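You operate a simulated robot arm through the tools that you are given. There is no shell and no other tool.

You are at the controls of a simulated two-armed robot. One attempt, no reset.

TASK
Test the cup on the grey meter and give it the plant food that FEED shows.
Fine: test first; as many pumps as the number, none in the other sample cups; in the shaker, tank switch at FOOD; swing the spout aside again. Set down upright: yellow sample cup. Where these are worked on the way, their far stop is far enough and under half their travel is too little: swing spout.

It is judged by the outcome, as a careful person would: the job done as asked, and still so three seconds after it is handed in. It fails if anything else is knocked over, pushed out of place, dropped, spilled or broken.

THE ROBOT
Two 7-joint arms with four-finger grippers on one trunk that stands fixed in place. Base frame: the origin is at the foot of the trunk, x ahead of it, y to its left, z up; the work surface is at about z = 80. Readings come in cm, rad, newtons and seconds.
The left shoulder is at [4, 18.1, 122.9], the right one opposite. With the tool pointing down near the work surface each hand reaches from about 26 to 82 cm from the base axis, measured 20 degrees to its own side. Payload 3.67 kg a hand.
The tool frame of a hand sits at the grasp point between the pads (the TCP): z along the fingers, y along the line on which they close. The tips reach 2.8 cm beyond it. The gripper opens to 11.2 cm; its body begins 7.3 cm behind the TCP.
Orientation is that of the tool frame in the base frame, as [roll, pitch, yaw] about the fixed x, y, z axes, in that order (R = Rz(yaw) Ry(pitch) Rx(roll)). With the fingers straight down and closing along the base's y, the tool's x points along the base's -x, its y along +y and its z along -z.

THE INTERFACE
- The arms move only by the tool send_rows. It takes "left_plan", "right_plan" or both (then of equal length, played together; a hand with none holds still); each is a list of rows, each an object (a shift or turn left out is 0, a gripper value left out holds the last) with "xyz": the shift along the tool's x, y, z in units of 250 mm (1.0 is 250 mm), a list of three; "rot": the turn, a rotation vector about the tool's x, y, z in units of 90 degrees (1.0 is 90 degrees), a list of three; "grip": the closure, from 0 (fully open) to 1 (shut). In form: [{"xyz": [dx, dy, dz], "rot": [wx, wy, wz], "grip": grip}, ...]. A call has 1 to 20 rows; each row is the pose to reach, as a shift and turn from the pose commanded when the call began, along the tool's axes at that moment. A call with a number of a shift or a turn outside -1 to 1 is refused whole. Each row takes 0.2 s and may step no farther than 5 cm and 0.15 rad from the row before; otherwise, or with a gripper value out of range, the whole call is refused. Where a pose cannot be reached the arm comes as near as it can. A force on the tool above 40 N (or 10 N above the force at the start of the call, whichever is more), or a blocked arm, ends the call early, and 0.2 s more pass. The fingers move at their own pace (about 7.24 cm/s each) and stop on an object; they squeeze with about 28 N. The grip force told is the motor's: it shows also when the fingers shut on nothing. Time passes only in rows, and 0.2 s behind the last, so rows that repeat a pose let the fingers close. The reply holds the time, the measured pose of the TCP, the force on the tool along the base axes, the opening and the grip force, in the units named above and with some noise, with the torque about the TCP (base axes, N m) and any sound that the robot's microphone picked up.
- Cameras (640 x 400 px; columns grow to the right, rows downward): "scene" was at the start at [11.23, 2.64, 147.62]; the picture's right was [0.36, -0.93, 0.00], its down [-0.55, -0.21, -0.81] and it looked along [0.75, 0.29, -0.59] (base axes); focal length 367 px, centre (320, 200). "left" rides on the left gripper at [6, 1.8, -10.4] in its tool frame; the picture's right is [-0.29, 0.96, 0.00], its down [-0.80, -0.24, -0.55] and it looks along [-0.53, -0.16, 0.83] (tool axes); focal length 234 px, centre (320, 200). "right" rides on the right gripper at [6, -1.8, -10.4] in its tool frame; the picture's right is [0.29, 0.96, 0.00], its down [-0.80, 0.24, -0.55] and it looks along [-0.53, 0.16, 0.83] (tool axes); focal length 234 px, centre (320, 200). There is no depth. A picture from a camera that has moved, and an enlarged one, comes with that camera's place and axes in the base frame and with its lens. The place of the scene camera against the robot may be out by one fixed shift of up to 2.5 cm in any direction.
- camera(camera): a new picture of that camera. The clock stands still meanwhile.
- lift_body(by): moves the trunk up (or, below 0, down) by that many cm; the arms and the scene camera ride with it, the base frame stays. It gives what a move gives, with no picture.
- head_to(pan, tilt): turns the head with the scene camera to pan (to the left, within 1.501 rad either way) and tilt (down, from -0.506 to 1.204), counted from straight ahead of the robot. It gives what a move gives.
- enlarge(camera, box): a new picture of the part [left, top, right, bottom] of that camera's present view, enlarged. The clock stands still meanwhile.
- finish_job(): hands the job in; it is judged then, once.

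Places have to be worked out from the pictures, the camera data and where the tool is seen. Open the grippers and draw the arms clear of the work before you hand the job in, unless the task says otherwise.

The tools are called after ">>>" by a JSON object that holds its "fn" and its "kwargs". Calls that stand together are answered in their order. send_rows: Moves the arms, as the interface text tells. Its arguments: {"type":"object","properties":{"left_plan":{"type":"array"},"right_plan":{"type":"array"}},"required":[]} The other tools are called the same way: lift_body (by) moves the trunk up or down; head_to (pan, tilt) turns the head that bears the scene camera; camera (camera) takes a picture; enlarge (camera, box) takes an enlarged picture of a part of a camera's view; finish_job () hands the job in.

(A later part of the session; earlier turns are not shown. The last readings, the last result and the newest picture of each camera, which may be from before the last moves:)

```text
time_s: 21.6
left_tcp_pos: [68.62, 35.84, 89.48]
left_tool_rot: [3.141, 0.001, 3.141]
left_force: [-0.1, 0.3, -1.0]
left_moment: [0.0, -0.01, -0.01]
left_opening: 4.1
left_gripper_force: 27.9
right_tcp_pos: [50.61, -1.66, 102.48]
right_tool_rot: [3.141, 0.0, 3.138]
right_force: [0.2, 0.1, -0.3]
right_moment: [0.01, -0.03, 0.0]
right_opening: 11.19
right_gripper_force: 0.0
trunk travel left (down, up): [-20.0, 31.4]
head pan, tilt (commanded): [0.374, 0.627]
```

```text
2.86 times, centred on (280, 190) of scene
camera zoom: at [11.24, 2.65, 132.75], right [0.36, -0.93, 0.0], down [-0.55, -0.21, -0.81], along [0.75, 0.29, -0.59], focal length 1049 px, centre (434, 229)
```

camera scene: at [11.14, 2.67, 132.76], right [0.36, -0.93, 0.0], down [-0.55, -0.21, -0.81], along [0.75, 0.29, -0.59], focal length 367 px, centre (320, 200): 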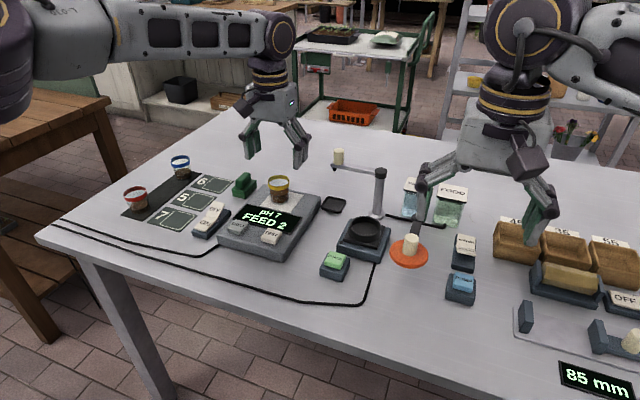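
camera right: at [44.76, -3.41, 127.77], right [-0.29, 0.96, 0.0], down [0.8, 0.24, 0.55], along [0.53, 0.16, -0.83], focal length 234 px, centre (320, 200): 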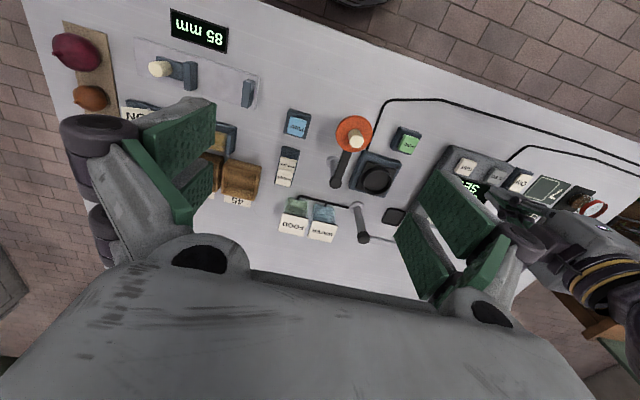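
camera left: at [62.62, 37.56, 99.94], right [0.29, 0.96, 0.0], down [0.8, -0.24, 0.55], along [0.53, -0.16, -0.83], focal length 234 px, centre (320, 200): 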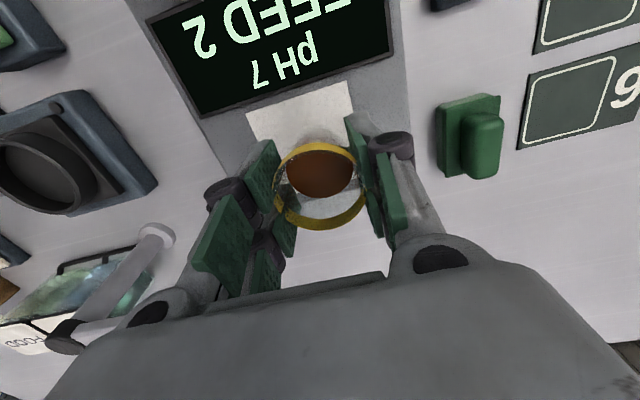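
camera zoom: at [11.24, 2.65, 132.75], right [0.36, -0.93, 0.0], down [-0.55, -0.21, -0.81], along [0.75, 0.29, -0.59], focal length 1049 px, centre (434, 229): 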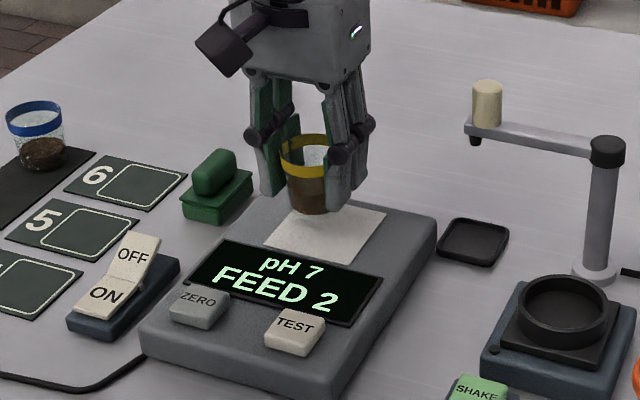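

The cup is off the meter and level. I raise it and carry it over to just above the shaker ring.

>>> {"fn": "send_rows", "kwargs": {"left_plan": [{"xyz": [0.02, 0, -0.12]}, {"xyz": [0.06, 0, -0.24]}, {"xyz": [0.1, -0.06, -0.3]}, {"xyz": [0.14, -0.17, -0.3]}, {"xyz": [0.156, -0.29, -0.3]}, {"xyz": [0.156, -0.41, -0.3]}, {"xyz": [0.156, -0.53, -0.3]}, {"xyz": [0.156, -0.65, -0.3]}, {"xyz": [0.156, -0.75, -0.3]}, {"xyz": [0.156, -0.81, -0.3]}, {"xyz": [0.156, -0.836, -0.3]}, {"xyz": [0.156, -0.836, -0.3]}]}}

>>> {"fn": "camera", "kwargs": {"camera": "left"}}

>>> {"fn": "enlarge", "kwargs": {"camera": "scene", "box": [280, 120, 450, 290]}}

>>> {"fn": "camera", "kwargs": {"camera": "right"}}

```text
time_s: 24.1
left_tcp_pos: [63.05, 16.03, 96.97]
left_tool_rot: [-3.14, 0.003, -3.14]
left_force: [-1.2, 1.3, -0.6]
left_moment: [0.03, 0.04, -0.02]
left_opening: 4.06
left_gripper_force: 28.0
left hand out of reach, approached as far as the arm can: row 9, 10, 11, 12
right_tcp_pos: [50.7, -1.71, 102.47]
right_tool_rot: [3.141, 0.0, -3.141]
right_force: [-0.3, -0.2, 0.1]
right_moment: [-0.02, -0.02, 0.0]
right_opening: 11.21
right_gripper_force: 0.0
trunk travel left (down, up): [-20.0, 31.4]
head pan, tilt (commanded): [0.374, 0.627]
```

```text
taken
camera left: at [57.18, 17.86, 107.44], right [0.29, 0.96, 0.0], down [0.8, -0.24, 0.56], along [0.53, -0.16, -0.83], focal length 234 px, centre (320, 200)
```

left: 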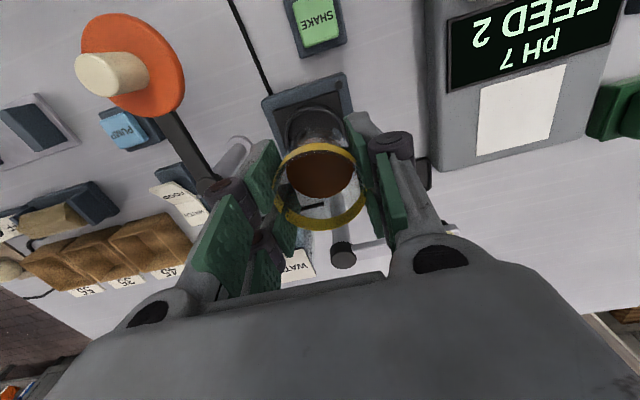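

```text
2.35 times, centred on (365, 205) of scene
camera zoom: at [11.22, 2.64, 132.75], right [0.36, -0.93, 0.0], down [-0.55, -0.21, -0.81], along [0.75, 0.29, -0.59], focal length 864 px, centre (214, 188)
```

zoom: 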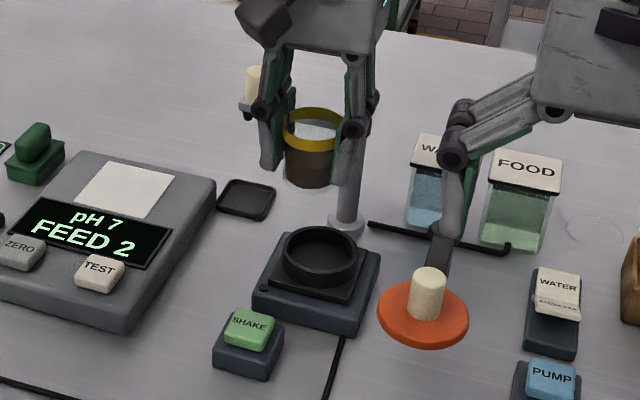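

```text
taken
camera right: at [44.74, -3.41, 112.91], right [-0.29, 0.96, 0.0], down [0.8, 0.24, 0.55], along [0.53, 0.16, -0.83], focal length 234 px, centre (320, 200)
```

right: 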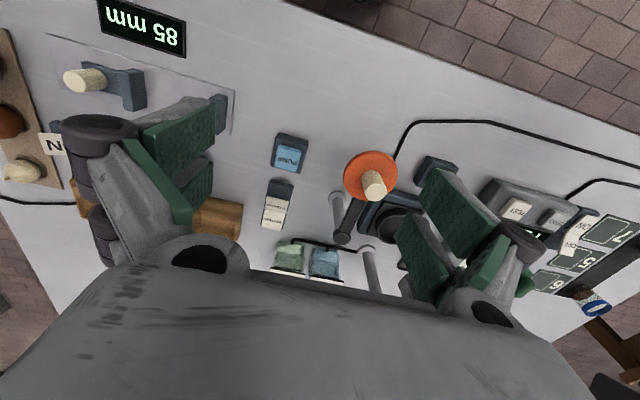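

The arm stopped short at [63.05, 16.0] though it is well inside reach, so a wrist joint probably hit its limit. I turn the tool 27° about its axis (the way that relaxes the wrist) and then shift the rest of the way.

>>> {"fn": "send_rows", "kwargs": {"left_plan": [{"xyz": [0, 0, 0], "rot": [0, 0, 0.08]}, {"xyz": [0, 0, 0], "rot": [0, 0, 0.16]}, {"xyz": [0, 0, 0], "rot": [0, 0, 0.24]}, {"xyz": [0, 0, 0], "rot": [0, 0, 0.3]}, {"xyz": [-0.03, -0.02, 0], "rot": [0, 0, 0.3]}, {"xyz": [-0.066, -0.043, 0], "rot": [0, 0, 0.3]}, {"xyz": [-0.066, -0.043, 0], "rot": [0, 0, 0.3]}]}}

```text
time_s: 25.8
left_tcp_pos: [63.07, 16.1, 97.06]
left_tool_rot: [-3.141, 0.0, 2.669]
left_force: [0.2, -1.1, -0.4]
left_moment: [-0.02, -0.01, -0.02]
left_opening: 4.07
left_gripper_force: 27.8
left hand out of reach, approached as far as the arm can: row 5, 6, 7
right_tcp_pos: [50.69, -1.71, 102.45]
right_tool_rot: [-3.141, 0.001, 3.139]
right_force: [-0.6, 0.0, 0.6]
right_moment: [-0.01, 0.03, -0.03]
right_opening: 11.18
right_gripper_force: 0.0
trunk travel left (down, up): [-20.0, 31.4]
head pan, tilt (commanded): [0.374, 0.627]
```

The turn worked but the position is still held at [63.07, 16.1], so perhaps the right hand nearby is what blocks. I move the right arm off to the right and try the shift again.

>>> {"fn": "send_rows", "kwargs": {"right_plan": [{"xyz": [0.04, -0.13, -0.03]}, {"xyz": [0.08, -0.26, -0.06]}, {"xyz": [0.12, -0.39, -0.09]}, {"xyz": [0.16, -0.52, -0.1]}, {"xyz": [0.2, -0.65, -0.1]}, {"xyz": [0.2, -0.75, -0.1]}]}}

>>> {"fn": "send_rows", "kwargs": {"left_plan": [{"xyz": [-0.042, -0.068, 0]}, {"xyz": [-0.042, -0.068, 0]}]}}

>>> {"fn": "camera", "kwargs": {"camera": "scene"}}

```text
time_s: 27.1
left_tcp_pos: [63.13, 15.99, 96.95]
left_tool_rot: [3.141, 0.002, 2.67]
left_force: [-0.6, -0.3, -0.2]
left_moment: [0.02, -0.02, 0.0]
left_opening: 4.03
left_gripper_force: 28.0
right_tcp_pos: [45.64, -20.6, 105.01]
right_tool_rot: [3.141, -0.002, 3.138]
right_force: [0.3, -0.5, 0.4]
right_moment: [-0.02, 0.0, -0.05]
right_opening: 11.19
right_gripper_force: 0.2
trunk travel left (down, up): [-20.0, 31.4]
head pan, tilt (commanded): [0.374, 0.627]
```

```text
time_s: 27.8
left_tcp_pos: [62.26, 15.01, 96.85]
left_tool_rot: [3.141, 0.003, 2.669]
left_force: [0.4, -0.7, -0.6]
left_moment: [-0.03, 0.0, 0.02]
left_opening: 4.05
left_gripper_force: 27.9
left hand out of reach, approached as far as the arm can: row 1, 2
right_tcp_pos: [45.6, -20.49, 105.01]
right_tool_rot: [3.141, 0.0, -3.141]
right_force: [-0.3, 0.7, 0.4]
right_moment: [0.0, 0.02, -0.02]
right_opening: 11.18
right_gripper_force: 0.0
trunk travel left (down, up): [-20.0, 31.4]
head pan, tilt (commanded): [0.374, 0.627]
```

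```text
taken
camera scene: at [11.26, 2.66, 132.75], right [0.36, -0.93, 0.0], down [-0.55, -0.21, -0.81], along [0.75, 0.29, -0.59], focal length 367 px, centre (320, 200)
```

scene: 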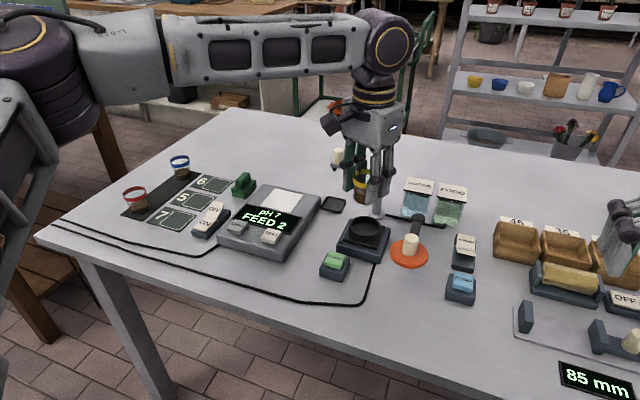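

The limit is a joint limit of the low-shoulder posture (the wrist is now above the shoulder), not the other hand. I raise the trunk back 15 cm with the cup held, then try going over the ring from there.

>>> {"fn": "lift_body", "kwargs": {"by": 15}}

```text
time_s: 29.5
left_tcp_pos: [62.26, 15.08, 111.86]
left_tool_rot: [-3.14, 0.0, 2.671]
left_force: [0.3, -0.7, -0.1]
left_moment: [-0.01, 0.0, 0.0]
left_opening: 4.03
left_gripper_force: 27.9
right_tcp_pos: [45.67, -20.62, 119.82]
right_tool_rot: [3.14, 0.0, 3.14]
right_force: [0.6, 0.2, 0.3]
right_moment: [0.02, 0.01, -0.04]
right_opening: 11.18
right_gripper_force: 0.0
trunk travel left (down, up): [-35.0, 16.4]
head pan, tilt (commanded): [0.374, 0.627]
```

Trunk is back up, hand at z 111.9 with the cup held. I lower the hand to z 97 and then shift 2.4 cm forward over the ring.

>>> {"fn": "send_rows", "kwargs": {"left_plan": [{"xyz": [0, 0, 0.15]}, {"xyz": [0, 0, 0.3]}, {"xyz": [0, 0, 0.45]}, {"xyz": [0, 0, 0.58]}, {"xyz": [-0.045, 0.02, 0.58]}, {"xyz": [-0.087, 0.04, 0.58]}, {"xyz": [-0.087, 0.04, 0.58]}]}}

>>> {"fn": "camera", "kwargs": {"camera": "left"}}

>>> {"fn": "camera", "kwargs": {"camera": "scene"}}

```text
time_s: 31.1
left_tcp_pos: [61.37, 17.29, 98.54]
left_tool_rot: [-3.138, 0.003, 2.67]
left_force: [0.0, -0.8, -0.6]
left_moment: [0.01, 0.02, 0.02]
left_opening: 4.05
left_gripper_force: 27.9
left hand out of reach, approached as far as the arm can: row 2, 3, 4, 5, 6, 7
right_tcp_pos: [45.66, -20.5, 119.77]
right_tool_rot: [3.141, 0.0, 3.139]
right_force: [0.6, 0.1, -0.3]
right_moment: [0.02, -0.02, -0.01]
right_opening: 11.18
right_gripper_force: 0.1
trunk travel left (down, up): [-35.0, 16.4]
head pan, tilt (commanded): [0.374, 0.627]
```

```text
taken
camera left: at [56.86, 21.71, 108.92], right [0.69, 0.72, 0.0], down [0.6, -0.57, 0.56], along [0.4, -0.38, -0.83], focal length 234 px, centre (320, 200)
```

left: 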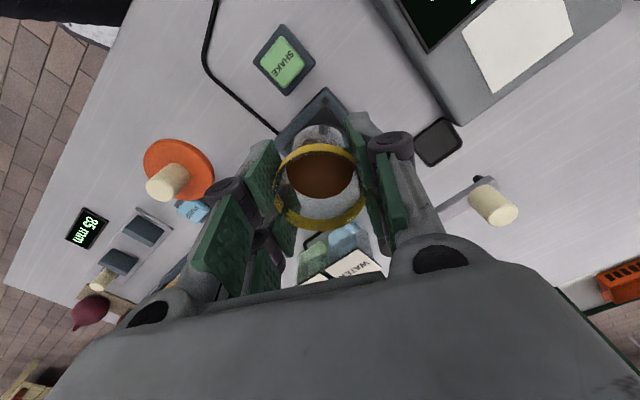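

```text
taken
camera scene: at [11.24, 2.63, 147.62], right [0.36, -0.93, 0.0], down [-0.55, -0.21, -0.81], along [0.75, 0.3, -0.59], focal length 367 px, centre (320, 200)
```

scene: 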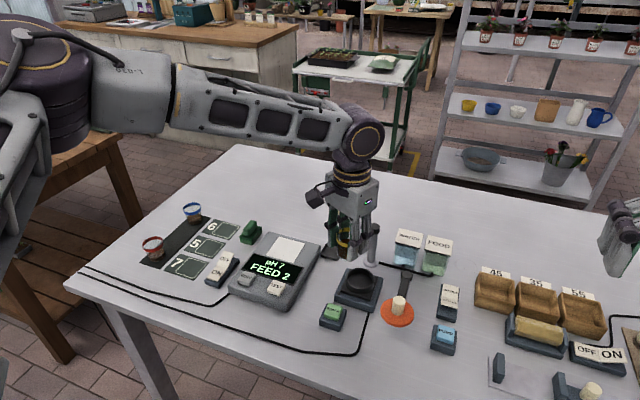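

At this height the limit is even tighter: [61.4, 17.3]. The elbow seems stuck far out to the left, so I draw the hand back toward the body at a safe height and then extend straight forward, to let the arm fold differently.

>>> {"fn": "send_rows", "kwargs": {"left_plan": [{"xyz": [0.1, -0.07, -0.1]}, {"xyz": [0.2, -0.14, -0.2]}, {"xyz": [0.3, -0.21, -0.24]}, {"xyz": [0.4, -0.28, -0.24]}, {"xyz": [0.5, -0.35, -0.24]}, {"xyz": [0.6, -0.42, -0.24]}, {"xyz": [0.68, -0.48, -0.24]}]}}

>>> {"fn": "camera", "kwargs": {"camera": "scene"}}

```text
time_s: 32.7
left_tcp_pos: [40.53, 14.26, 104.67]
left_tool_rot: [3.141, 0.001, 2.67]
left_force: [-0.4, -0.4, -0.1]
left_moment: [0.01, 0.01, 0.02]
left_opening: 4.04
left_gripper_force: 27.1
right_tcp_pos: [45.52, -20.44, 119.79]
right_tool_rot: [-3.141, 0.0, 3.139]
right_force: [0.1, 0.1, 0.0]
right_moment: [0.02, -0.04, 0.03]
right_opening: 11.23
right_gripper_force: 0.1
trunk travel left (down, up): [-35.0, 16.4]
head pan, tilt (commanded): [0.374, 0.627]
```

```text
taken
camera scene: at [11.13, 2.6, 147.63], right [0.36, -0.93, 0.0], down [-0.55, -0.21, -0.81], along [0.76, 0.3, -0.59], focal length 367 px, centre (320, 200)
```

scene: 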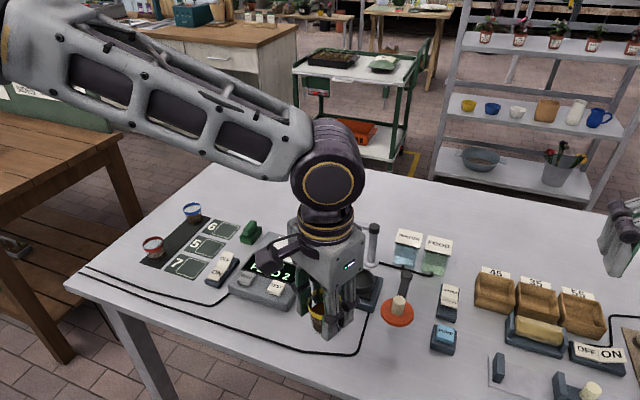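

The hand is at [40.5, 14.3, 104.7] with the cup level. Now I extend straight forward toward the ring to see how far it goes this time.

>>> {"fn": "send_rows", "kwargs": {"left_plan": [{"xyz": [-0.12, 0.066, 0.0]}, {"xyz": [-0.24, 0.132, 0.0]}, {"xyz": [-0.36, 0.198, 0.0]}, {"xyz": [-0.48, 0.264, 0.0]}, {"xyz": [-0.6, 0.33, 0.0]}, {"xyz": [-0.72, 0.396, 0.05]}, {"xyz": [-0.85, 0.465, 0.1]}, {"xyz": [-0.85, 0.465, 0.15]}]}}

```text
time_s: 34.5
left_tcp_pos: [62.47, 17.24, 101.96]
left_tool_rot: [3.141, 0.003, 2.669]
left_force: [-0.2, 0.5, 0.0]
left_moment: [-0.01, 0.0, 0.03]
left_opening: 4.04
left_gripper_force: 27.8
left hand out of reach, approached as far as the arm can: row 7, 8
right_tcp_pos: [45.69, -20.43, 119.7]
right_tool_rot: [-3.142, 0.0, 3.138]
right_force: [0.1, -0.7, 0.5]
right_moment: [0.0, 0.02, -0.01]
right_opening: 11.2
right_gripper_force: 0.0
trunk travel left (down, up): [-35.0, 16.4]
head pan, tilt (commanded): [0.374, 0.627]
```

The limit is the same from here, so it does not depend on the path; it eases as the wrist gets higher over the shoulder. I raise both hands first, then lower the trunk 25 cm so the place over the ring comes closer to what the arm can do upright.

>>> {"fn": "send_rows", "kwargs": {"left_plan": [{"xyz": [0.05, 0, -0.15]}, {"xyz": [0.1, 0, -0.3]}, {"xyz": [0.1, 0, -0.45]}, {"xyz": [0.1, 0, -0.6]}, {"xyz": [0.1, 0, -0.75]}, {"xyz": [0.1, 0, -0.88]}, {"xyz": [0.1, 0, -0.88]}], "right_plan": [{"xyz": [0, 0, -0.1]}, {"xyz": [0, 0, -0.2]}, {"xyz": [0, 0, -0.3]}, {"xyz": [0, 0, -0.35]}, {"xyz": [0, 0, -0.35]}, {"xyz": [0, 0, -0.35]}, {"xyz": [0, 0, -0.35]}]}}

```text
time_s: 36.1
left_tcp_pos: [60.29, 18.26, 124.08]
left_tool_rot: [3.14, 0.001, 2.67]
left_force: [0.6, -0.2, 0.3]
left_moment: [0.03, 0.02, -0.01]
left_opening: 4.03
left_gripper_force: 28.4
right_tcp_pos: [45.62, -20.51, 128.59]
right_tool_rot: [3.141, 0.001, 3.139]
right_force: [0.0, -0.3, 0.4]
right_moment: [-0.02, -0.03, 0.02]
right_opening: 11.23
right_gripper_force: 0.1
trunk travel left (down, up): [-35.0, 16.4]
head pan, tilt (commanded): [0.374, 0.627]
```

At z 124 I test whether the spot over the ring is reachable before lowering the trunk.

>>> {"fn": "send_rows", "kwargs": {"left_plan": [{"xyz": [-0.1, -0.018, 0]}, {"xyz": [-0.217, -0.037, 0]}, {"xyz": [-0.217, -0.037, 0]}]}}

```text
time_s: 36.9
left_tcp_pos: [62.27, 17.04, 123.15]
left_tool_rot: [-3.139, 0.004, 2.671]
left_force: [0.0, -1.1, -1.4]
left_moment: [0.03, -0.03, 0.0]
left_opening: 4.05
left_gripper_force: 28.0
left hand out of reach, approached as far as the arm can: row 1, 2, 3
right_tcp_pos: [45.59, -20.4, 128.68]
right_tool_rot: [-3.141, 0.0, 3.14]
right_force: [0.0, 0.3, -0.8]
right_moment: [0.0, -0.03, -0.04]
right_opening: 11.2
right_gripper_force: 0.0
trunk travel left (down, up): [-35.0, 16.4]
head pan, tilt (commanded): [0.374, 0.627]
```

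Even there it stops at [62.3, 17.0], so the best wrist height is about 13 cm over the shoulder. I lower the trunk 24 cm, which makes the set-down height the best one, and will make up the last 2 cm with a slight 5° lean of the hand.

>>> {"fn": "lift_body", "kwargs": {"by": -24}}

>>> {"fn": "camera", "kwargs": {"camera": "scene"}}

```text
time_s: 39.4
left_tcp_pos: [62.18, 17.04, 99.22]
left_tool_rot: [-3.139, 0.004, 2.67]
left_force: [0.3, -0.1, -0.3]
left_moment: [-0.02, 0.01, -0.04]
left_opening: 4.05
left_gripper_force: 28.0
right_tcp_pos: [45.49, -20.41, 104.68]
right_tool_rot: [3.141, -0.001, 3.137]
right_force: [0.5, 0.5, -0.1]
right_moment: [-0.02, -0.01, 0.02]
right_opening: 11.19
right_gripper_force: 0.1
trunk travel left (down, up): [-11.0, 40.4]
head pan, tilt (commanded): [0.374, 0.627]
```

```text
taken
camera scene: at [11.21, 2.63, 123.66], right [0.36, -0.93, 0.0], down [-0.55, -0.21, -0.81], along [0.75, 0.3, -0.59], focal length 367 px, centre (320, 200)
```

scene: 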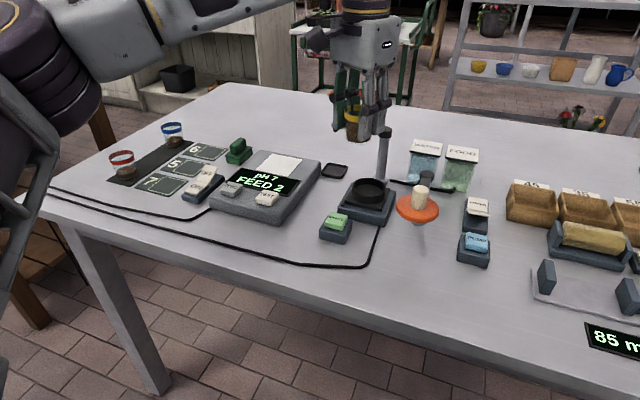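

Trunk is at −24, hand at z 99. I lower to about z 93 and shift toward the ring with the hand still vertical to see how close it comes.

>>> {"fn": "send_rows", "kwargs": {"left_plan": [{"xyz": [0, 0, 0.12]}, {"xyz": [0, 0, 0.248]}, {"xyz": [-0.06, -0.015, 0.248]}, {"xyz": [-0.127, -0.029, 0.248]}, {"xyz": [-0.127, -0.029, 0.248]}]}}

```text
time_s: 40.6
left_tcp_pos: [63.05, 16.35, 92.67]
left_tool_rot: [-3.14, 0.004, 2.669]
left_force: [-0.3, -0.2, -0.9]
left_moment: [0.02, 0.02, 0.0]
left_opening: 4.02
left_gripper_force: 27.9
left hand out of reach, approached as far as the arm can: row 3, 4, 5
right_tcp_pos: [45.54, -20.37, 104.56]
right_tool_rot: [-3.142, 0.0, 3.141]
right_force: [0.6, 0.7, -0.2]
right_moment: [0.01, 0.0, 0.03]
right_opening: 11.18
right_gripper_force: 0.1
trunk travel left (down, up): [-11.0, 40.4]
head pan, tilt (commanded): [0.374, 0.627]
```

It comes to [63.05, 16.35], 2 cm short. I lean the hand 6° about its closing line so the wrist can stay back, and shift the cup onto the ring's axis.

>>> {"fn": "send_rows", "kwargs": {"left_plan": [{"xyz": [0, 0, 0], "rot": [0, -0.0667, 0]}, {"xyz": [-0.042, -0.01, 0], "rot": [0, -0.0667, 0]}, {"xyz": [-0.084, -0.02, 0], "rot": [0, -0.0667, 0]}, {"xyz": [-0.084, -0.02, 0], "rot": [0, -0.0667, 0]}]}}

>>> {"fn": "camera", "kwargs": {"camera": "left"}}

>>> {"fn": "enlarge", "kwargs": {"camera": "scene", "box": [300, 60, 460, 260]}}

```text
time_s: 41.6
left_tcp_pos: [64.69, 14.92, 92.69]
left_tool_rot: [-3.141, 0.109, 2.671]
left_force: [0.1, -0.6, -0.2]
left_moment: [0.0, 0.02, 0.01]
left_opening: 4.04
left_gripper_force: 28.1
right_tcp_pos: [45.52, -20.41, 104.77]
right_tool_rot: [-3.141, 0.0, 3.14]
right_force: [0.4, 0.6, -0.5]
right_moment: [0.0, 0.01, -0.01]
right_opening: 11.18
right_gripper_force: 0.1
trunk travel left (down, up): [-11.0, 40.4]
head pan, tilt (commanded): [0.374, 0.627]
```

```text
taken
camera left: at [59.36, 19.77, 102.48], right [0.69, 0.72, 0.03], down [0.54, -0.55, 0.64], along [0.48, -0.42, -0.77], focal length 234 px, centre (320, 200)
```

left: 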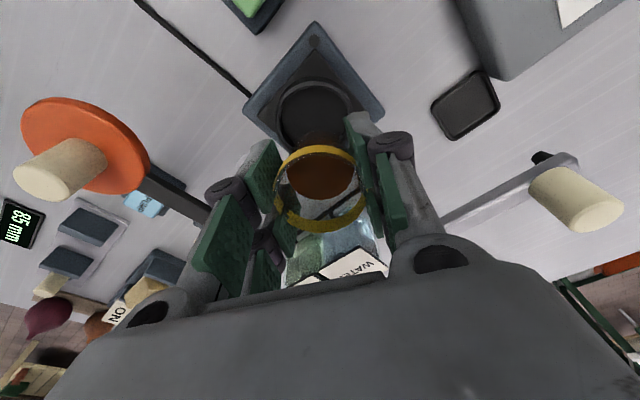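

```text
2.00 times, centred on (380, 160) of scene
camera zoom: at [11.21, 2.61, 123.65], right [0.36, -0.93, 0.0], down [-0.55, -0.21, -0.81], along [0.75, 0.3, -0.59], focal length 734 px, centre (200, 280)
```

zoom: 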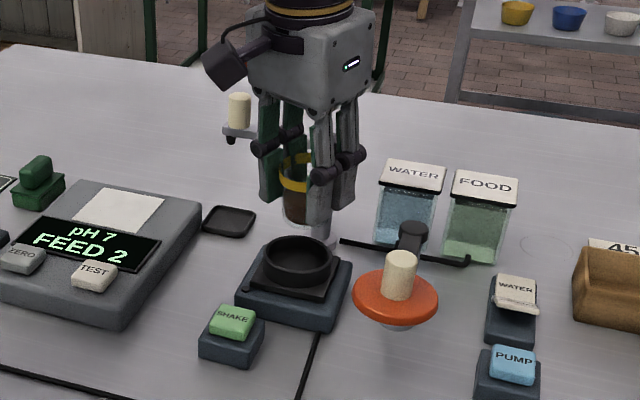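

The hand reached [64.69, 14.92, 92.7] with a 6° lean. I enlarge the left view to check the ring's place against the cup before lowering.

>>> {"fn": "enlarge", "kwargs": {"camera": "left", "box": [230, 10, 410, 240]}}

>>> {"fn": "enlarge", "kwargs": {"camera": "scene", "box": [330, 100, 420, 230]}}

```text
1.74 times, centred on (320, 125) of left
camera zoom: at [59.36, 19.77, 102.48], right [0.69, 0.72, 0.03], down [0.54, -0.55, 0.64], along [0.48, -0.42, -0.77], focal length 407 px, centre (320, 330)
```

zoom: 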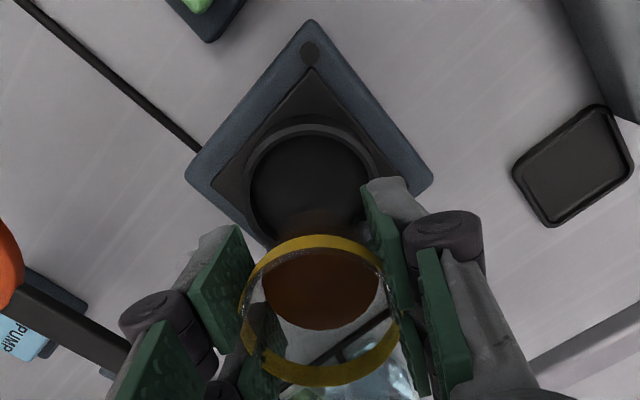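

```text
3.08 times, centred on (375, 165) of scene
camera zoom: at [11.21, 2.61, 123.65], right [0.36, -0.93, 0.0], down [-0.55, -0.21, -0.81], along [0.75, 0.3, -0.59], focal length 1130 px, centre (151, 308)
```

zoom: 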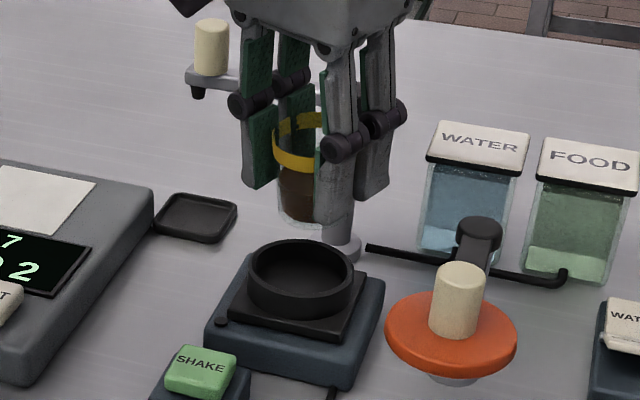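

The ring centre comes out again at [64.6, 15.1], and with the lean the cup's foot is at about [64.9, 14.8]. I correct by a few millimetres and lower the cup until just above the seat.

>>> {"fn": "send_rows", "kwargs": {"left_plan": [{"xyz": [0.0169, 0.0026, -0.0018]}, {"xyz": [0.025, 0.0026, 0.07]}, {"xyz": [0.032, 0.0026, 0.14]}, {"xyz": [0.0365, 0.0026, 0.177]}, {"xyz": [0.0365, 0.0026, 0.177]}]}}

>>> {"fn": "camera", "kwargs": {"camera": "left"}}

>>> {"fn": "enlarge", "kwargs": {"camera": "scene", "box": [330, 100, 420, 230]}}

```text
time_s: 42.8
left_tcp_pos: [64.4, 15.14, 88.33]
left_tool_rot: [-3.141, 0.11, 2.669]
left_force: [0.2, -0.7, -0.3]
left_moment: [0.0, 0.0, -0.04]
left_opening: 4.06
left_gripper_force: 28.1
right_tcp_pos: [45.58, -20.39, 104.61]
right_tool_rot: [3.142, 0.001, 3.14]
right_force: [-0.6, 0.6, 1.0]
right_moment: [-0.07, 0.01, 0.01]
right_opening: 11.2
right_gripper_force: 0.1
trunk travel left (down, up): [-11.0, 40.4]
head pan, tilt (commanded): [0.374, 0.627]
```

```text
taken
camera left: at [58.99, 20.0, 98.02], right [0.69, 0.72, 0.03], down [0.54, -0.55, 0.64], along [0.48, -0.42, -0.77], focal length 234 px, centre (320, 200)
```

left: 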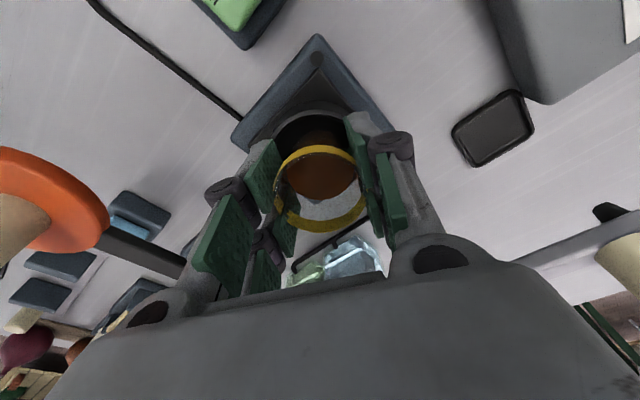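

```text
3.08 times, centred on (375, 165) of scene
camera zoom: at [11.22, 2.63, 123.65], right [0.36, -0.93, 0.0], down [-0.55, -0.21, -0.81], along [0.75, 0.3, -0.59], focal length 1130 px, centre (151, 308)
```

zoom: 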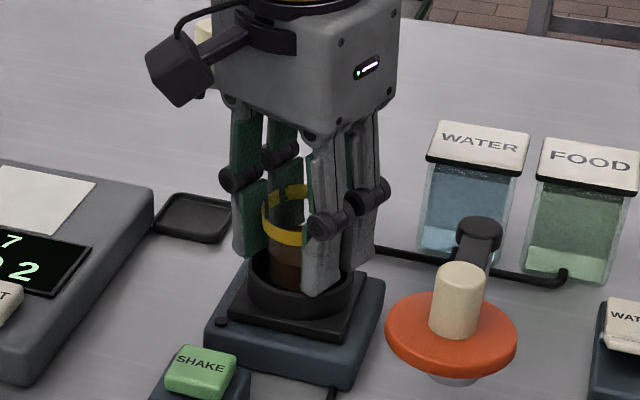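

The cup's foot is inside the ring and nothing touches yet. I lower in small steps, watching the force.

>>> {"fn": "send_rows", "kwargs": {"left_plan": [{"xyz": [0.0008, 0, 0.008]}, {"xyz": [0.0016, 0, 0.016]}, {"xyz": [0.0016, 0, 0.016]}]}}

```text
time_s: 43.6
left_tcp_pos: [64.37, 15.07, 88.15]
left_tool_rot: [3.141, 0.111, 2.671]
left_force: [1.4, 0.1, 14.2]
left_moment: [0.07, 0.18, -0.03]
left_opening: 4.06
left_gripper_force: 27.9
right_tcp_pos: [45.45, -20.48, 104.76]
right_tool_rot: [-3.141, 0.001, 3.14]
right_force: [0.0, 0.1, 0.8]
right_moment: [-0.02, 0.01, 0.02]
right_opening: 11.18
right_gripper_force: 0.2
trunk travel left (down, up): [-11.0, 40.4]
head pan, tilt (commanded): [0.374, 0.627]
```

Contact at 14 N with the moment pointing at the cup's robot-side foot edge, so it has met the seat. I ease off a millimetre and open the fingers gradually.

>>> {"fn": "send_rows", "kwargs": {"left_plan": [{"xyz": [0, 0, -0.006]}, {"xyz": [0, 0, -0.006], "grip": 0.62}, {"xyz": [0, 0, -0.006], "grip": 0.58}, {"xyz": [0, 0, -0.006], "grip": 0.5}, {"xyz": [0, 0, -0.006], "grip": 0.4}, {"xyz": [0, 0, -0.006], "grip": 0.35}, {"xyz": [0, 0, -0.006], "grip": 0.35}]}}

>>> {"fn": "camera", "kwargs": {"camera": "left"}}

>>> {"fn": "enlarge", "kwargs": {"camera": "scene", "box": [330, 100, 420, 230]}}

```text
time_s: 45.2
left_tcp_pos: [64.47, 15.23, 88.08]
left_tool_rot: [-3.139, 0.108, 2.671]
left_force: [-0.3, -0.2, 0.3]
left_moment: [0.0, 0.0, -0.02]
left_opening: 7.3
left_gripper_force: 0.0
right_tcp_pos: [45.43, -20.45, 104.63]
right_tool_rot: [-3.14, 0.0, 3.141]
right_force: [0.7, 0.4, 0.5]
right_moment: [0.0, 0.0, 0.01]
right_opening: 11.21
right_gripper_force: 0.1
trunk travel left (down, up): [-11.0, 40.4]
head pan, tilt (commanded): [0.374, 0.627]
```

```text
taken
camera left: at [59.0, 20.04, 97.83], right [0.69, 0.72, 0.03], down [0.54, -0.55, 0.64], along [0.48, -0.42, -0.77], focal length 234 px, centre (320, 200)
```

left: 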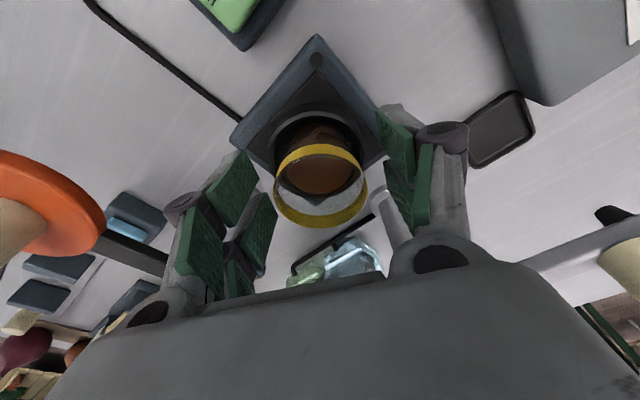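

```text
3.08 times, centred on (375, 165) of scene
camera zoom: at [11.22, 2.63, 123.65], right [0.36, -0.93, 0.0], down [-0.55, -0.21, -0.81], along [0.75, 0.3, -0.59], focal length 1130 px, centre (151, 308)
```

zoom: 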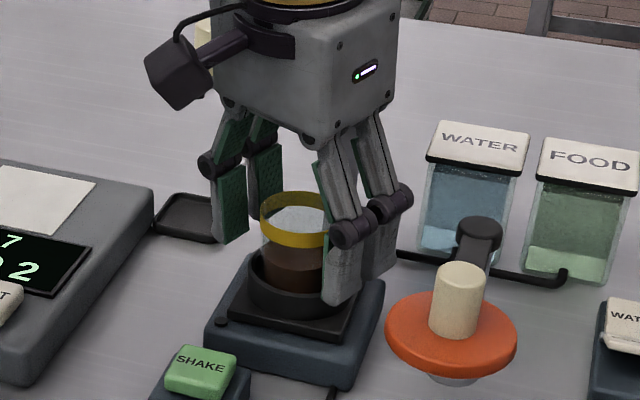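

The cup stands upright in the ring, clear of the fingers. I lift the hand straight up and then back.

>>> {"fn": "send_rows", "kwargs": {"left_plan": [{"xyz": [-0.0109, 0, -0.0994]}, {"xyz": [-0.0218, 0, -0.199]}, {"xyz": [0.0447, 0, -0.327]}, {"xyz": [0.111, 0, -0.455]}, {"xyz": [0.111, 0, -0.455]}]}}

>>> {"fn": "camera", "kwargs": {"camera": "left"}}

>>> {"fn": "enlarge", "kwargs": {"camera": "scene", "box": [290, 60, 450, 260]}}

```text
time_s: 46.4
left_tcp_pos: [60.92, 17.13, 99.11]
left_tool_rot: [-3.139, 0.106, 2.67]
left_force: [0.4, -0.1, -0.1]
left_moment: [0.01, 0.02, 0.02]
left_opening: 7.3
left_gripper_force: 0.1
right_tcp_pos: [45.65, -20.4, 104.62]
right_tool_rot: [-3.141, -0.001, 3.14]
right_force: [0.5, 0.0, -0.1]
right_moment: [0.02, -0.01, 0.02]
right_opening: 11.2
right_gripper_force: 0.0
trunk travel left (down, up): [-11.0, 40.4]
head pan, tilt (commanded): [0.374, 0.627]
```

```text
taken
camera left: at [55.5, 21.83, 108.83], right [0.69, 0.72, 0.03], down [0.54, -0.55, 0.64], along [0.48, -0.42, -0.77], focal length 234 px, centre (320, 200)
```

left: 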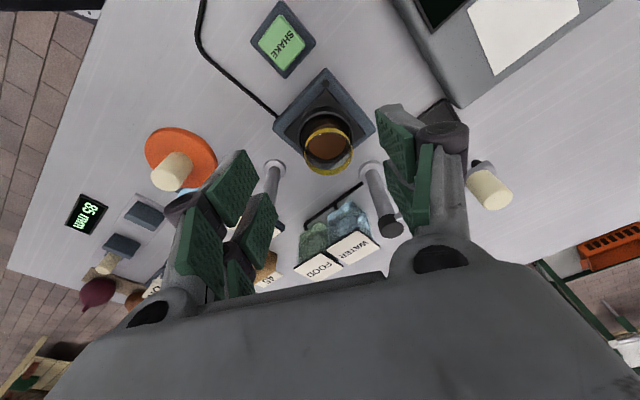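

```text
2.00 times, centred on (370, 160) of scene
camera zoom: at [11.29, 2.62, 123.64], right [0.36, -0.93, 0.0], down [-0.55, -0.21, -0.81], along [0.75, 0.29, -0.59], focal length 734 px, centre (220, 280)
```

zoom: 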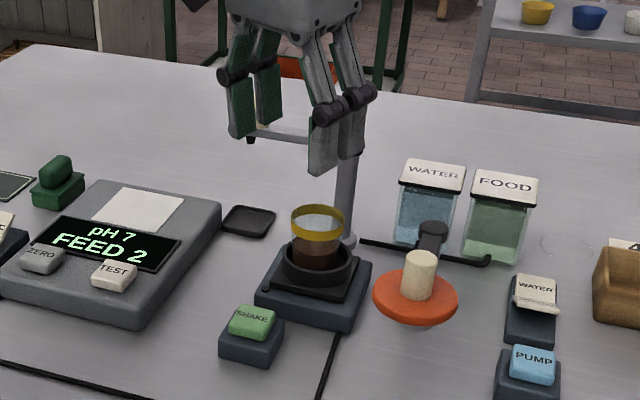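

The cup sits upright in the shaker. Next the spout: I will straddle its knob with the fingers closing across the spout arm. First I draw the left hand to a free spot, straighten it and turn it to yaw 90°.

>>> {"fn": "send_rows", "kwargs": {"left_plan": [{"xyz": [0.07, 0.064, -0.06], "rot": [0, 0.0225, 0]}, {"xyz": [0.14, 0.128, -0.12], "rot": [0, 0.045, 0]}, {"xyz": [0.21, 0.193, -0.18], "rot": [0, 0.0675, 0]}, {"xyz": [0.21, 0.193, -0.18], "rot": [0, 0.0675, 0]}]}}

>>> {"fn": "send_rows", "kwargs": {"left_plan": [{"rot": [0, 0, 0.0875], "grip": 0.5}, {"rot": [0, 0, 0.175], "grip": 0.6}, {"rot": [0, 0, 0.2625], "grip": 0.6}, {"rot": [0, 0, 0.35], "grip": 0.6}, {"rot": [0, 0, 0.4375], "grip": 0.6}, {"rot": [0, 0, 0.525], "grip": 0.6}, {"rot": [0, 0, 0.6125], "grip": 0.6}, {"rot": [0, 0, 0.7], "grip": 0.6}, {"rot": [0, 0, 0.7], "grip": 0.6}]}}

```text
time_s: 47.4
left_tcp_pos: [57.97, 23.93, 102.98]
left_tool_rot: [-3.141, 0.0, 2.671]
left_force: [-0.1, -0.1, 0.6]
left_moment: [-0.01, 0.02, -0.01]
left_opening: 7.27
left_gripper_force: 0.1
right_tcp_pos: [45.68, -20.5, 104.7]
right_tool_rot: [-3.141, -0.001, 3.139]
right_force: [-0.4, -0.2, -0.7]
right_moment: [0.0, 0.02, 0.0]
right_opening: 11.18
right_gripper_force: 0.1
trunk travel left (down, up): [-11.0, 40.4]
head pan, tilt (commanded): [0.374, 0.627]
```

```text
time_s: 49.4
left_tcp_pos: [57.97, 23.84, 103.05]
left_tool_rot: [3.14, 0.0, 1.569]
left_force: [0.1, -0.1, -0.8]
left_moment: [0.02, 0.0, 0.0]
left_opening: 4.48
left_gripper_force: 0.1
right_tcp_pos: [45.64, -20.51, 104.58]
right_tool_rot: [3.141, 0.0, 3.139]
right_force: [0.0, -0.5, 0.3]
right_moment: [-0.02, 0.01, 0.02]
right_opening: 11.19
right_gripper_force: 0.1
trunk travel left (down, up): [-11.0, 40.4]
head pan, tilt (commanded): [0.374, 0.627]
```

The hand is straight at yaw 90° with a 4.5 cm opening. Now I lean it 20° forward and move out above the spout knob.

>>> {"fn": "send_rows", "kwargs": {"left_plan": [{"xyz": [0.0, 0.05, 0.0], "rot": [-0.075, 0, 0]}, {"xyz": [0.004, 0.15, 0.0], "rot": [-0.15, 0, 0]}, {"xyz": [0.008, 0.28, 0.0], "rot": [-0.2222, 0, 0]}, {"xyz": [0.012, 0.42, 0.03], "rot": [-0.2222, 0, 0]}, {"xyz": [0.016, 0.55, 0.06], "rot": [-0.2222, 0, 0]}, {"xyz": [0.022, 0.665, 0.1], "rot": [-0.2222, 0, 0]}, {"xyz": [0.022, 0.665, 0.1], "rot": [-0.2222, 0, 0]}]}}

>>> {"fn": "camera", "kwargs": {"camera": "left"}}

>>> {"fn": "enlarge", "kwargs": {"camera": "scene", "box": [270, 30, 430, 230]}}

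```text
time_s: 51.0
left_tcp_pos: [74.6, 24.6, 100.55]
left_tool_rot: [2.791, 0.001, 1.573]
left_force: [-0.2, 0.1, -0.6]
left_moment: [0.02, -0.01, 0.03]
left_opening: 4.49
left_gripper_force: 0.1
right_tcp_pos: [45.47, -20.58, 104.76]
right_tool_rot: [3.14, 0.001, 3.141]
right_force: [0.0, 0.3, 0.0]
right_moment: [0.03, -0.05, 0.05]
right_opening: 11.21
right_gripper_force: 0.1
trunk travel left (down, up): [-11.0, 40.4]
head pan, tilt (commanded): [0.374, 0.627]
```

```text
taken
camera left: at [72.66, 30.57, 110.95], right [0.9, -0.29, 0.33], down [-0.41, -0.8, 0.44], along [0.14, -0.53, -0.84], focal length 234 px, centre (320, 200)
```

left: 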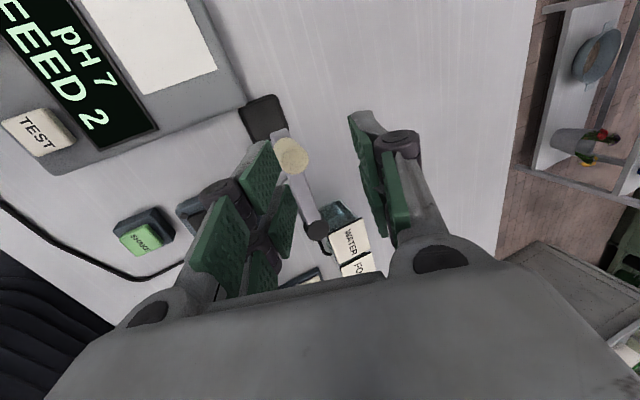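

```text
2.00 times, centred on (350, 130) of scene
camera zoom: at [11.11, 2.59, 123.67], right [0.36, -0.93, 0.0], down [-0.55, -0.21, -0.81], along [0.76, 0.3, -0.59], focal length 734 px, centre (260, 340)
```

zoom: 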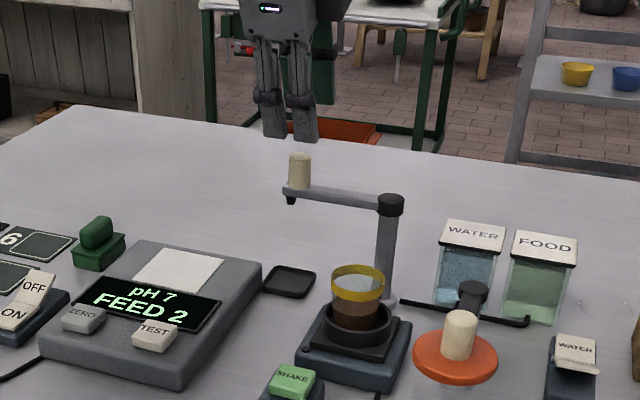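

The knob reads at [74.45, 24.8] under the hand. I shift 6 mm toward me so the leaning fingers clear it on both sides, and lower them around it.

>>> {"fn": "send_rows", "kwargs": {"left_plan": [{"xyz": [0.004, -0.0225, -0.0083]}, {"xyz": [0.004, -0.0567, 0.085]}, {"xyz": [0.004, -0.0908, 0.178]}, {"xyz": [0.004, -0.112, 0.236]}, {"xyz": [0.004, -0.125, 0.2715]}, {"xyz": [0.004, -0.125, 0.2715]}]}}

>>> {"fn": "camera", "kwargs": {"camera": "left"}}

>>> {"fn": "enlarge", "kwargs": {"camera": "scene", "box": [270, 50, 430, 230]}}

```text
time_s: 52.4
left_tcp_pos: [73.92, 24.53, 93.06]
left_tool_rot: [2.791, 0.001, 1.57]
left_force: [-0.3, 0.3, -1.0]
left_moment: [-0.01, -0.02, -0.05]
left_opening: 4.49
left_gripper_force: 0.2
right_tcp_pos: [45.64, -20.41, 104.64]
right_tool_rot: [3.14, 0.001, 3.139]
right_force: [-1.2, -0.2, 0.7]
right_moment: [-0.03, -0.02, 0.03]
right_opening: 11.2
right_gripper_force: 0.1
trunk travel left (down, up): [-11.0, 40.4]
head pan, tilt (commanded): [0.374, 0.627]
```

```text
taken
camera left: at [72.15, 30.51, 103.46], right [0.9, -0.29, 0.33], down [-0.42, -0.8, 0.44], along [0.14, -0.53, -0.84], focal length 234 px, centre (320, 200)
```

left: 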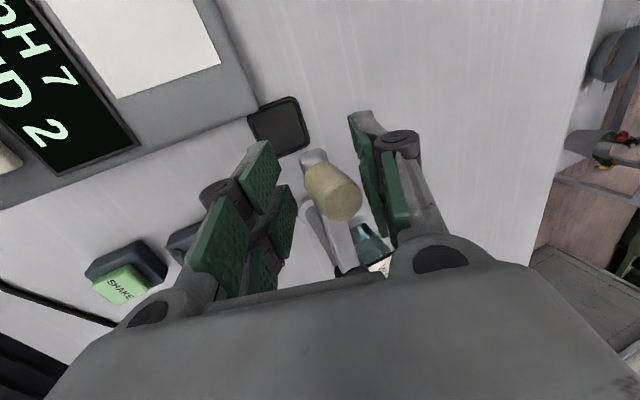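

```text
2.22 times, centred on (350, 140) of scene
camera zoom: at [11.21, 2.62, 123.65], right [0.36, -0.93, 0.0], down [-0.55, -0.21, -0.81], along [0.75, 0.3, -0.59], focal length 816 px, centre (253, 333)
```

zoom: 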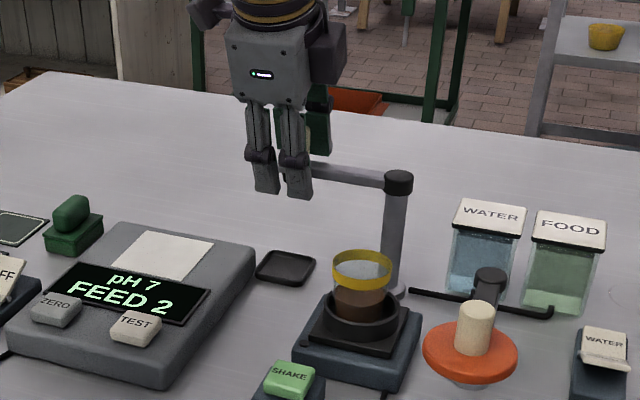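

The knob is between the fingers. I close to a loose 3.4 cm cage and swing it along its arc around the post at [74.3, 15.35] toward the cup, turning the hand along with it.

>>> {"fn": "send_rows", "kwargs": {"left_plan": [{"xyz": [0, 0, 0], "grip": 0.7}, {"xyz": [0, 0, 0], "grip": 0.7}, {"xyz": [-0.0032, -0.0485, -0.0178], "rot": [0, 0, -0.0889]}, {"xyz": [-0.016, -0.0954, -0.035], "rot": [0, 0, -0.1778]}, {"xyz": [-0.0356, -0.1401, -0.0513], "rot": [0, 0, -0.2667]}, {"xyz": [-0.062, -0.1822, -0.0667], "rot": [0, 0, -0.3556]}, {"xyz": [-0.094, -0.2201, -0.0806], "rot": [0, 0, -0.4444]}, {"xyz": [-0.1312, -0.2535, -0.0929], "rot": [0, 0, -0.5333]}, {"xyz": [-0.1732, -0.2817, -0.1032], "rot": [0, 0, -0.6222]}, {"xyz": [-0.2192, -0.3042, -0.1115], "rot": [0, 0, -0.7111]}]}}

>>> {"fn": "camera", "kwargs": {"camera": "left"}}

>>> {"fn": "enlarge", "kwargs": {"camera": "scene", "box": [270, 50, 430, 230]}}

```text
time_s: 54.6
left_tcp_pos: [65.89, 18.99, 92.95]
left_tool_rot: [2.984, 0.314, 2.666]
left_force: [0.1, 0.4, -0.7]
left_moment: [-0.01, -0.01, 0.0]
left_opening: 3.34
left_gripper_force: 0.1
right_tcp_pos: [45.57, -20.51, 104.57]
right_tool_rot: [3.139, -0.001, 3.138]
right_force: [0.1, -0.3, 0.8]
right_moment: [0.0, -0.02, 0.01]
right_opening: 11.19
right_gripper_force: 0.0
trunk travel left (down, up): [-11.0, 40.4]
head pan, tilt (commanded): [0.374, 0.627]
```

```text
taken
camera left: at [58.04, 23.24, 101.28], right [0.64, 0.74, 0.23], down [0.39, -0.56, 0.73], along [0.67, -0.38, -0.64], focal length 234 px, centre (320, 200)
```

left: 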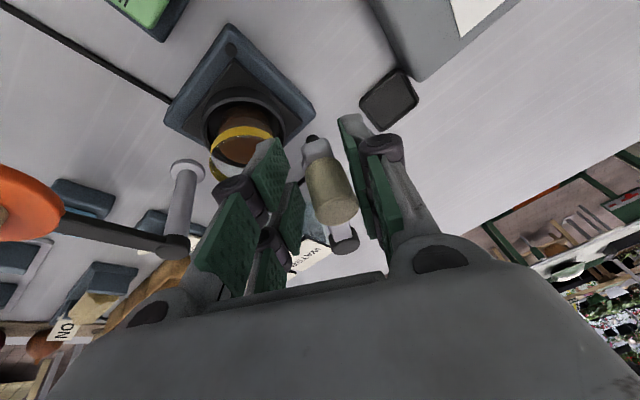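

```text
2.22 times, centred on (350, 140) of scene
camera zoom: at [11.21, 2.58, 123.65], right [0.36, -0.93, 0.0], down [-0.55, -0.21, -0.81], along [0.75, 0.3, -0.59], focal length 816 px, centre (253, 333)
```

zoom: 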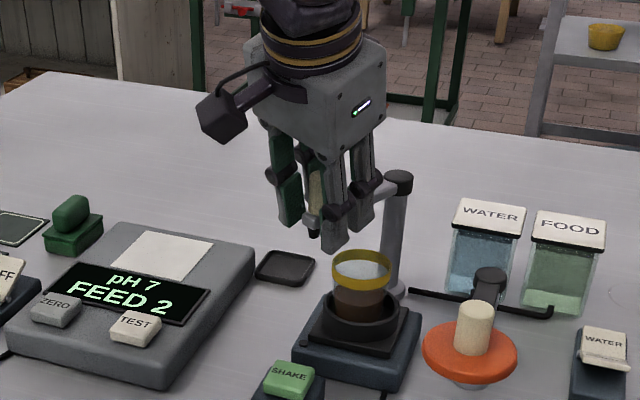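

The spout follows well; it is at about 156°. I continue to about 180°, over the cup.

>>> {"fn": "send_rows", "kwargs": {"left_plan": [{"xyz": [-0.0065, -0.0506, -0.0059], "rot": [0, 0, -0.0889]}, {"xyz": [-0.0199, -0.1006, -0.0095], "rot": [0, 0, -0.1778]}, {"xyz": [-0.0395, -0.148, -0.0106], "rot": [0, 0, -0.2667]}, {"xyz": [-0.0395, -0.148, -0.0106], "rot": [0, 0, -0.2667]}]}}

>>> {"fn": "camera", "kwargs": {"camera": "left"}}

>>> {"fn": "enlarge", "kwargs": {"camera": "scene", "box": [290, 50, 450, 230]}}

```text
time_s: 55.6
left_tcp_pos: [65.06, 15.24, 92.97]
left_tool_rot: [3.131, 0.35, 3.107]
left_force: [1.5, -0.4, 0.0]
left_moment: [0.01, -0.01, 0.0]
left_opening: 3.32
left_gripper_force: 0.1
right_tcp_pos: [45.53, -20.33, 104.68]
right_tool_rot: [3.141, 0.0, 3.14]
right_force: [-1.1, -0.4, -0.3]
right_moment: [0.0, 0.0, 0.0]
right_opening: 11.18
right_gripper_force: 0.0
trunk travel left (down, up): [-11.0, 40.4]
head pan, tilt (commanded): [0.374, 0.627]
```

```text
taken
camera left: at [56.03, 17.31, 100.81], right [0.3, 0.95, 0.11], down [0.55, -0.26, 0.79], along [0.78, -0.18, -0.6], focal length 234 px, centre (320, 200)
```

left: 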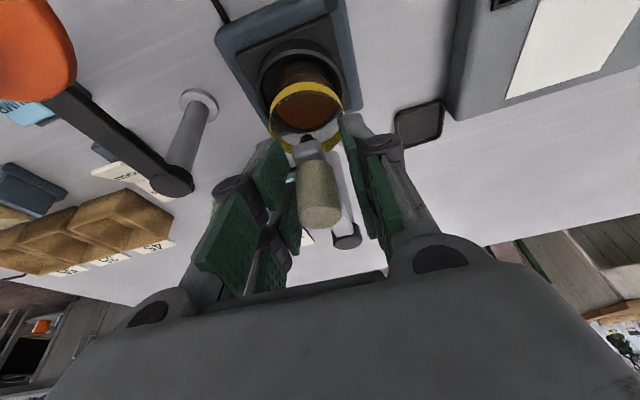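

```text
2.22 times, centred on (370, 140) of scene
camera zoom: at [11.21, 2.64, 123.65], right [0.36, -0.93, 0.0], down [-0.55, -0.21, -0.81], along [0.75, 0.29, -0.59], focal length 816 px, centre (209, 333)
```

zoom: 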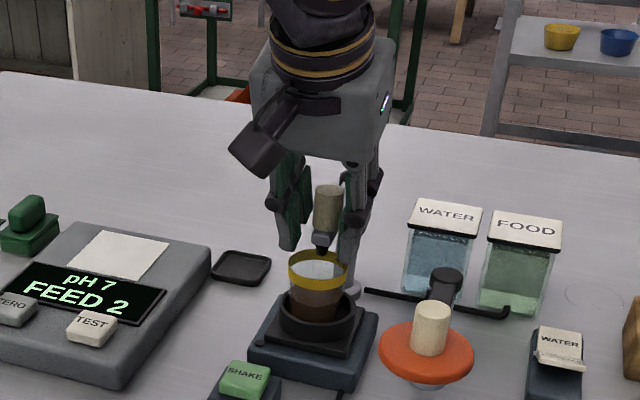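

The knob is now at about [65.2, 15.1], over the cup. I nudge slightly further to feel whether it is at its far stop.

>>> {"fn": "send_rows", "kwargs": {"left_plan": [{"xyz": [0, -0.012, 0]}, {"xyz": [0, -0.024, 0]}, {"xyz": [0, -0.036, 0]}, {"xyz": [0, -0.046, 0]}]}}

>>> {"fn": "camera", "kwargs": {"camera": "left"}}

```text
time_s: 56.6
left_tcp_pos: [65.11, 14.45, 93.14]
left_tool_rot: [3.132, 0.351, 3.106]
left_force: [-0.9, 2.6, -1.2]
left_moment: [0.0, 0.05, 0.0]
left_opening: 3.53
left_gripper_force: 1.3
right_tcp_pos: [45.57, -20.27, 104.67]
right_tool_rot: [3.141, 0.0, 3.142]
right_force: [0.4, 0.1, 0.1]
right_moment: [0.03, -0.01, -0.03]
right_opening: 11.21
right_gripper_force: 0.0
trunk travel left (down, up): [-11.0, 40.4]
head pan, tilt (commanded): [0.374, 0.627]
```

```text
taken
camera left: at [56.03, 16.3, 100.84], right [0.3, 0.95, 0.11], down [0.55, -0.27, 0.79], along [0.78, -0.18, -0.6], focal length 234 px, centre (320, 200)
```

left: 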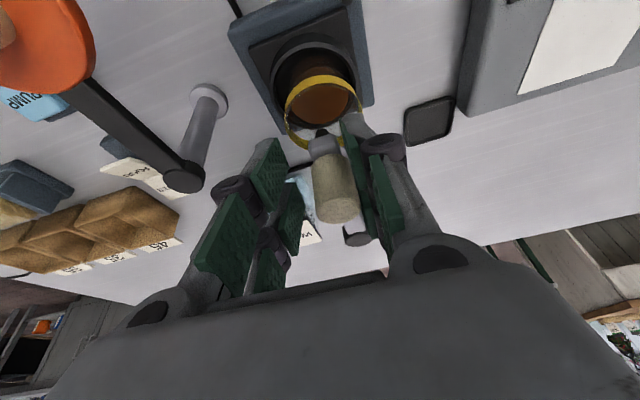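

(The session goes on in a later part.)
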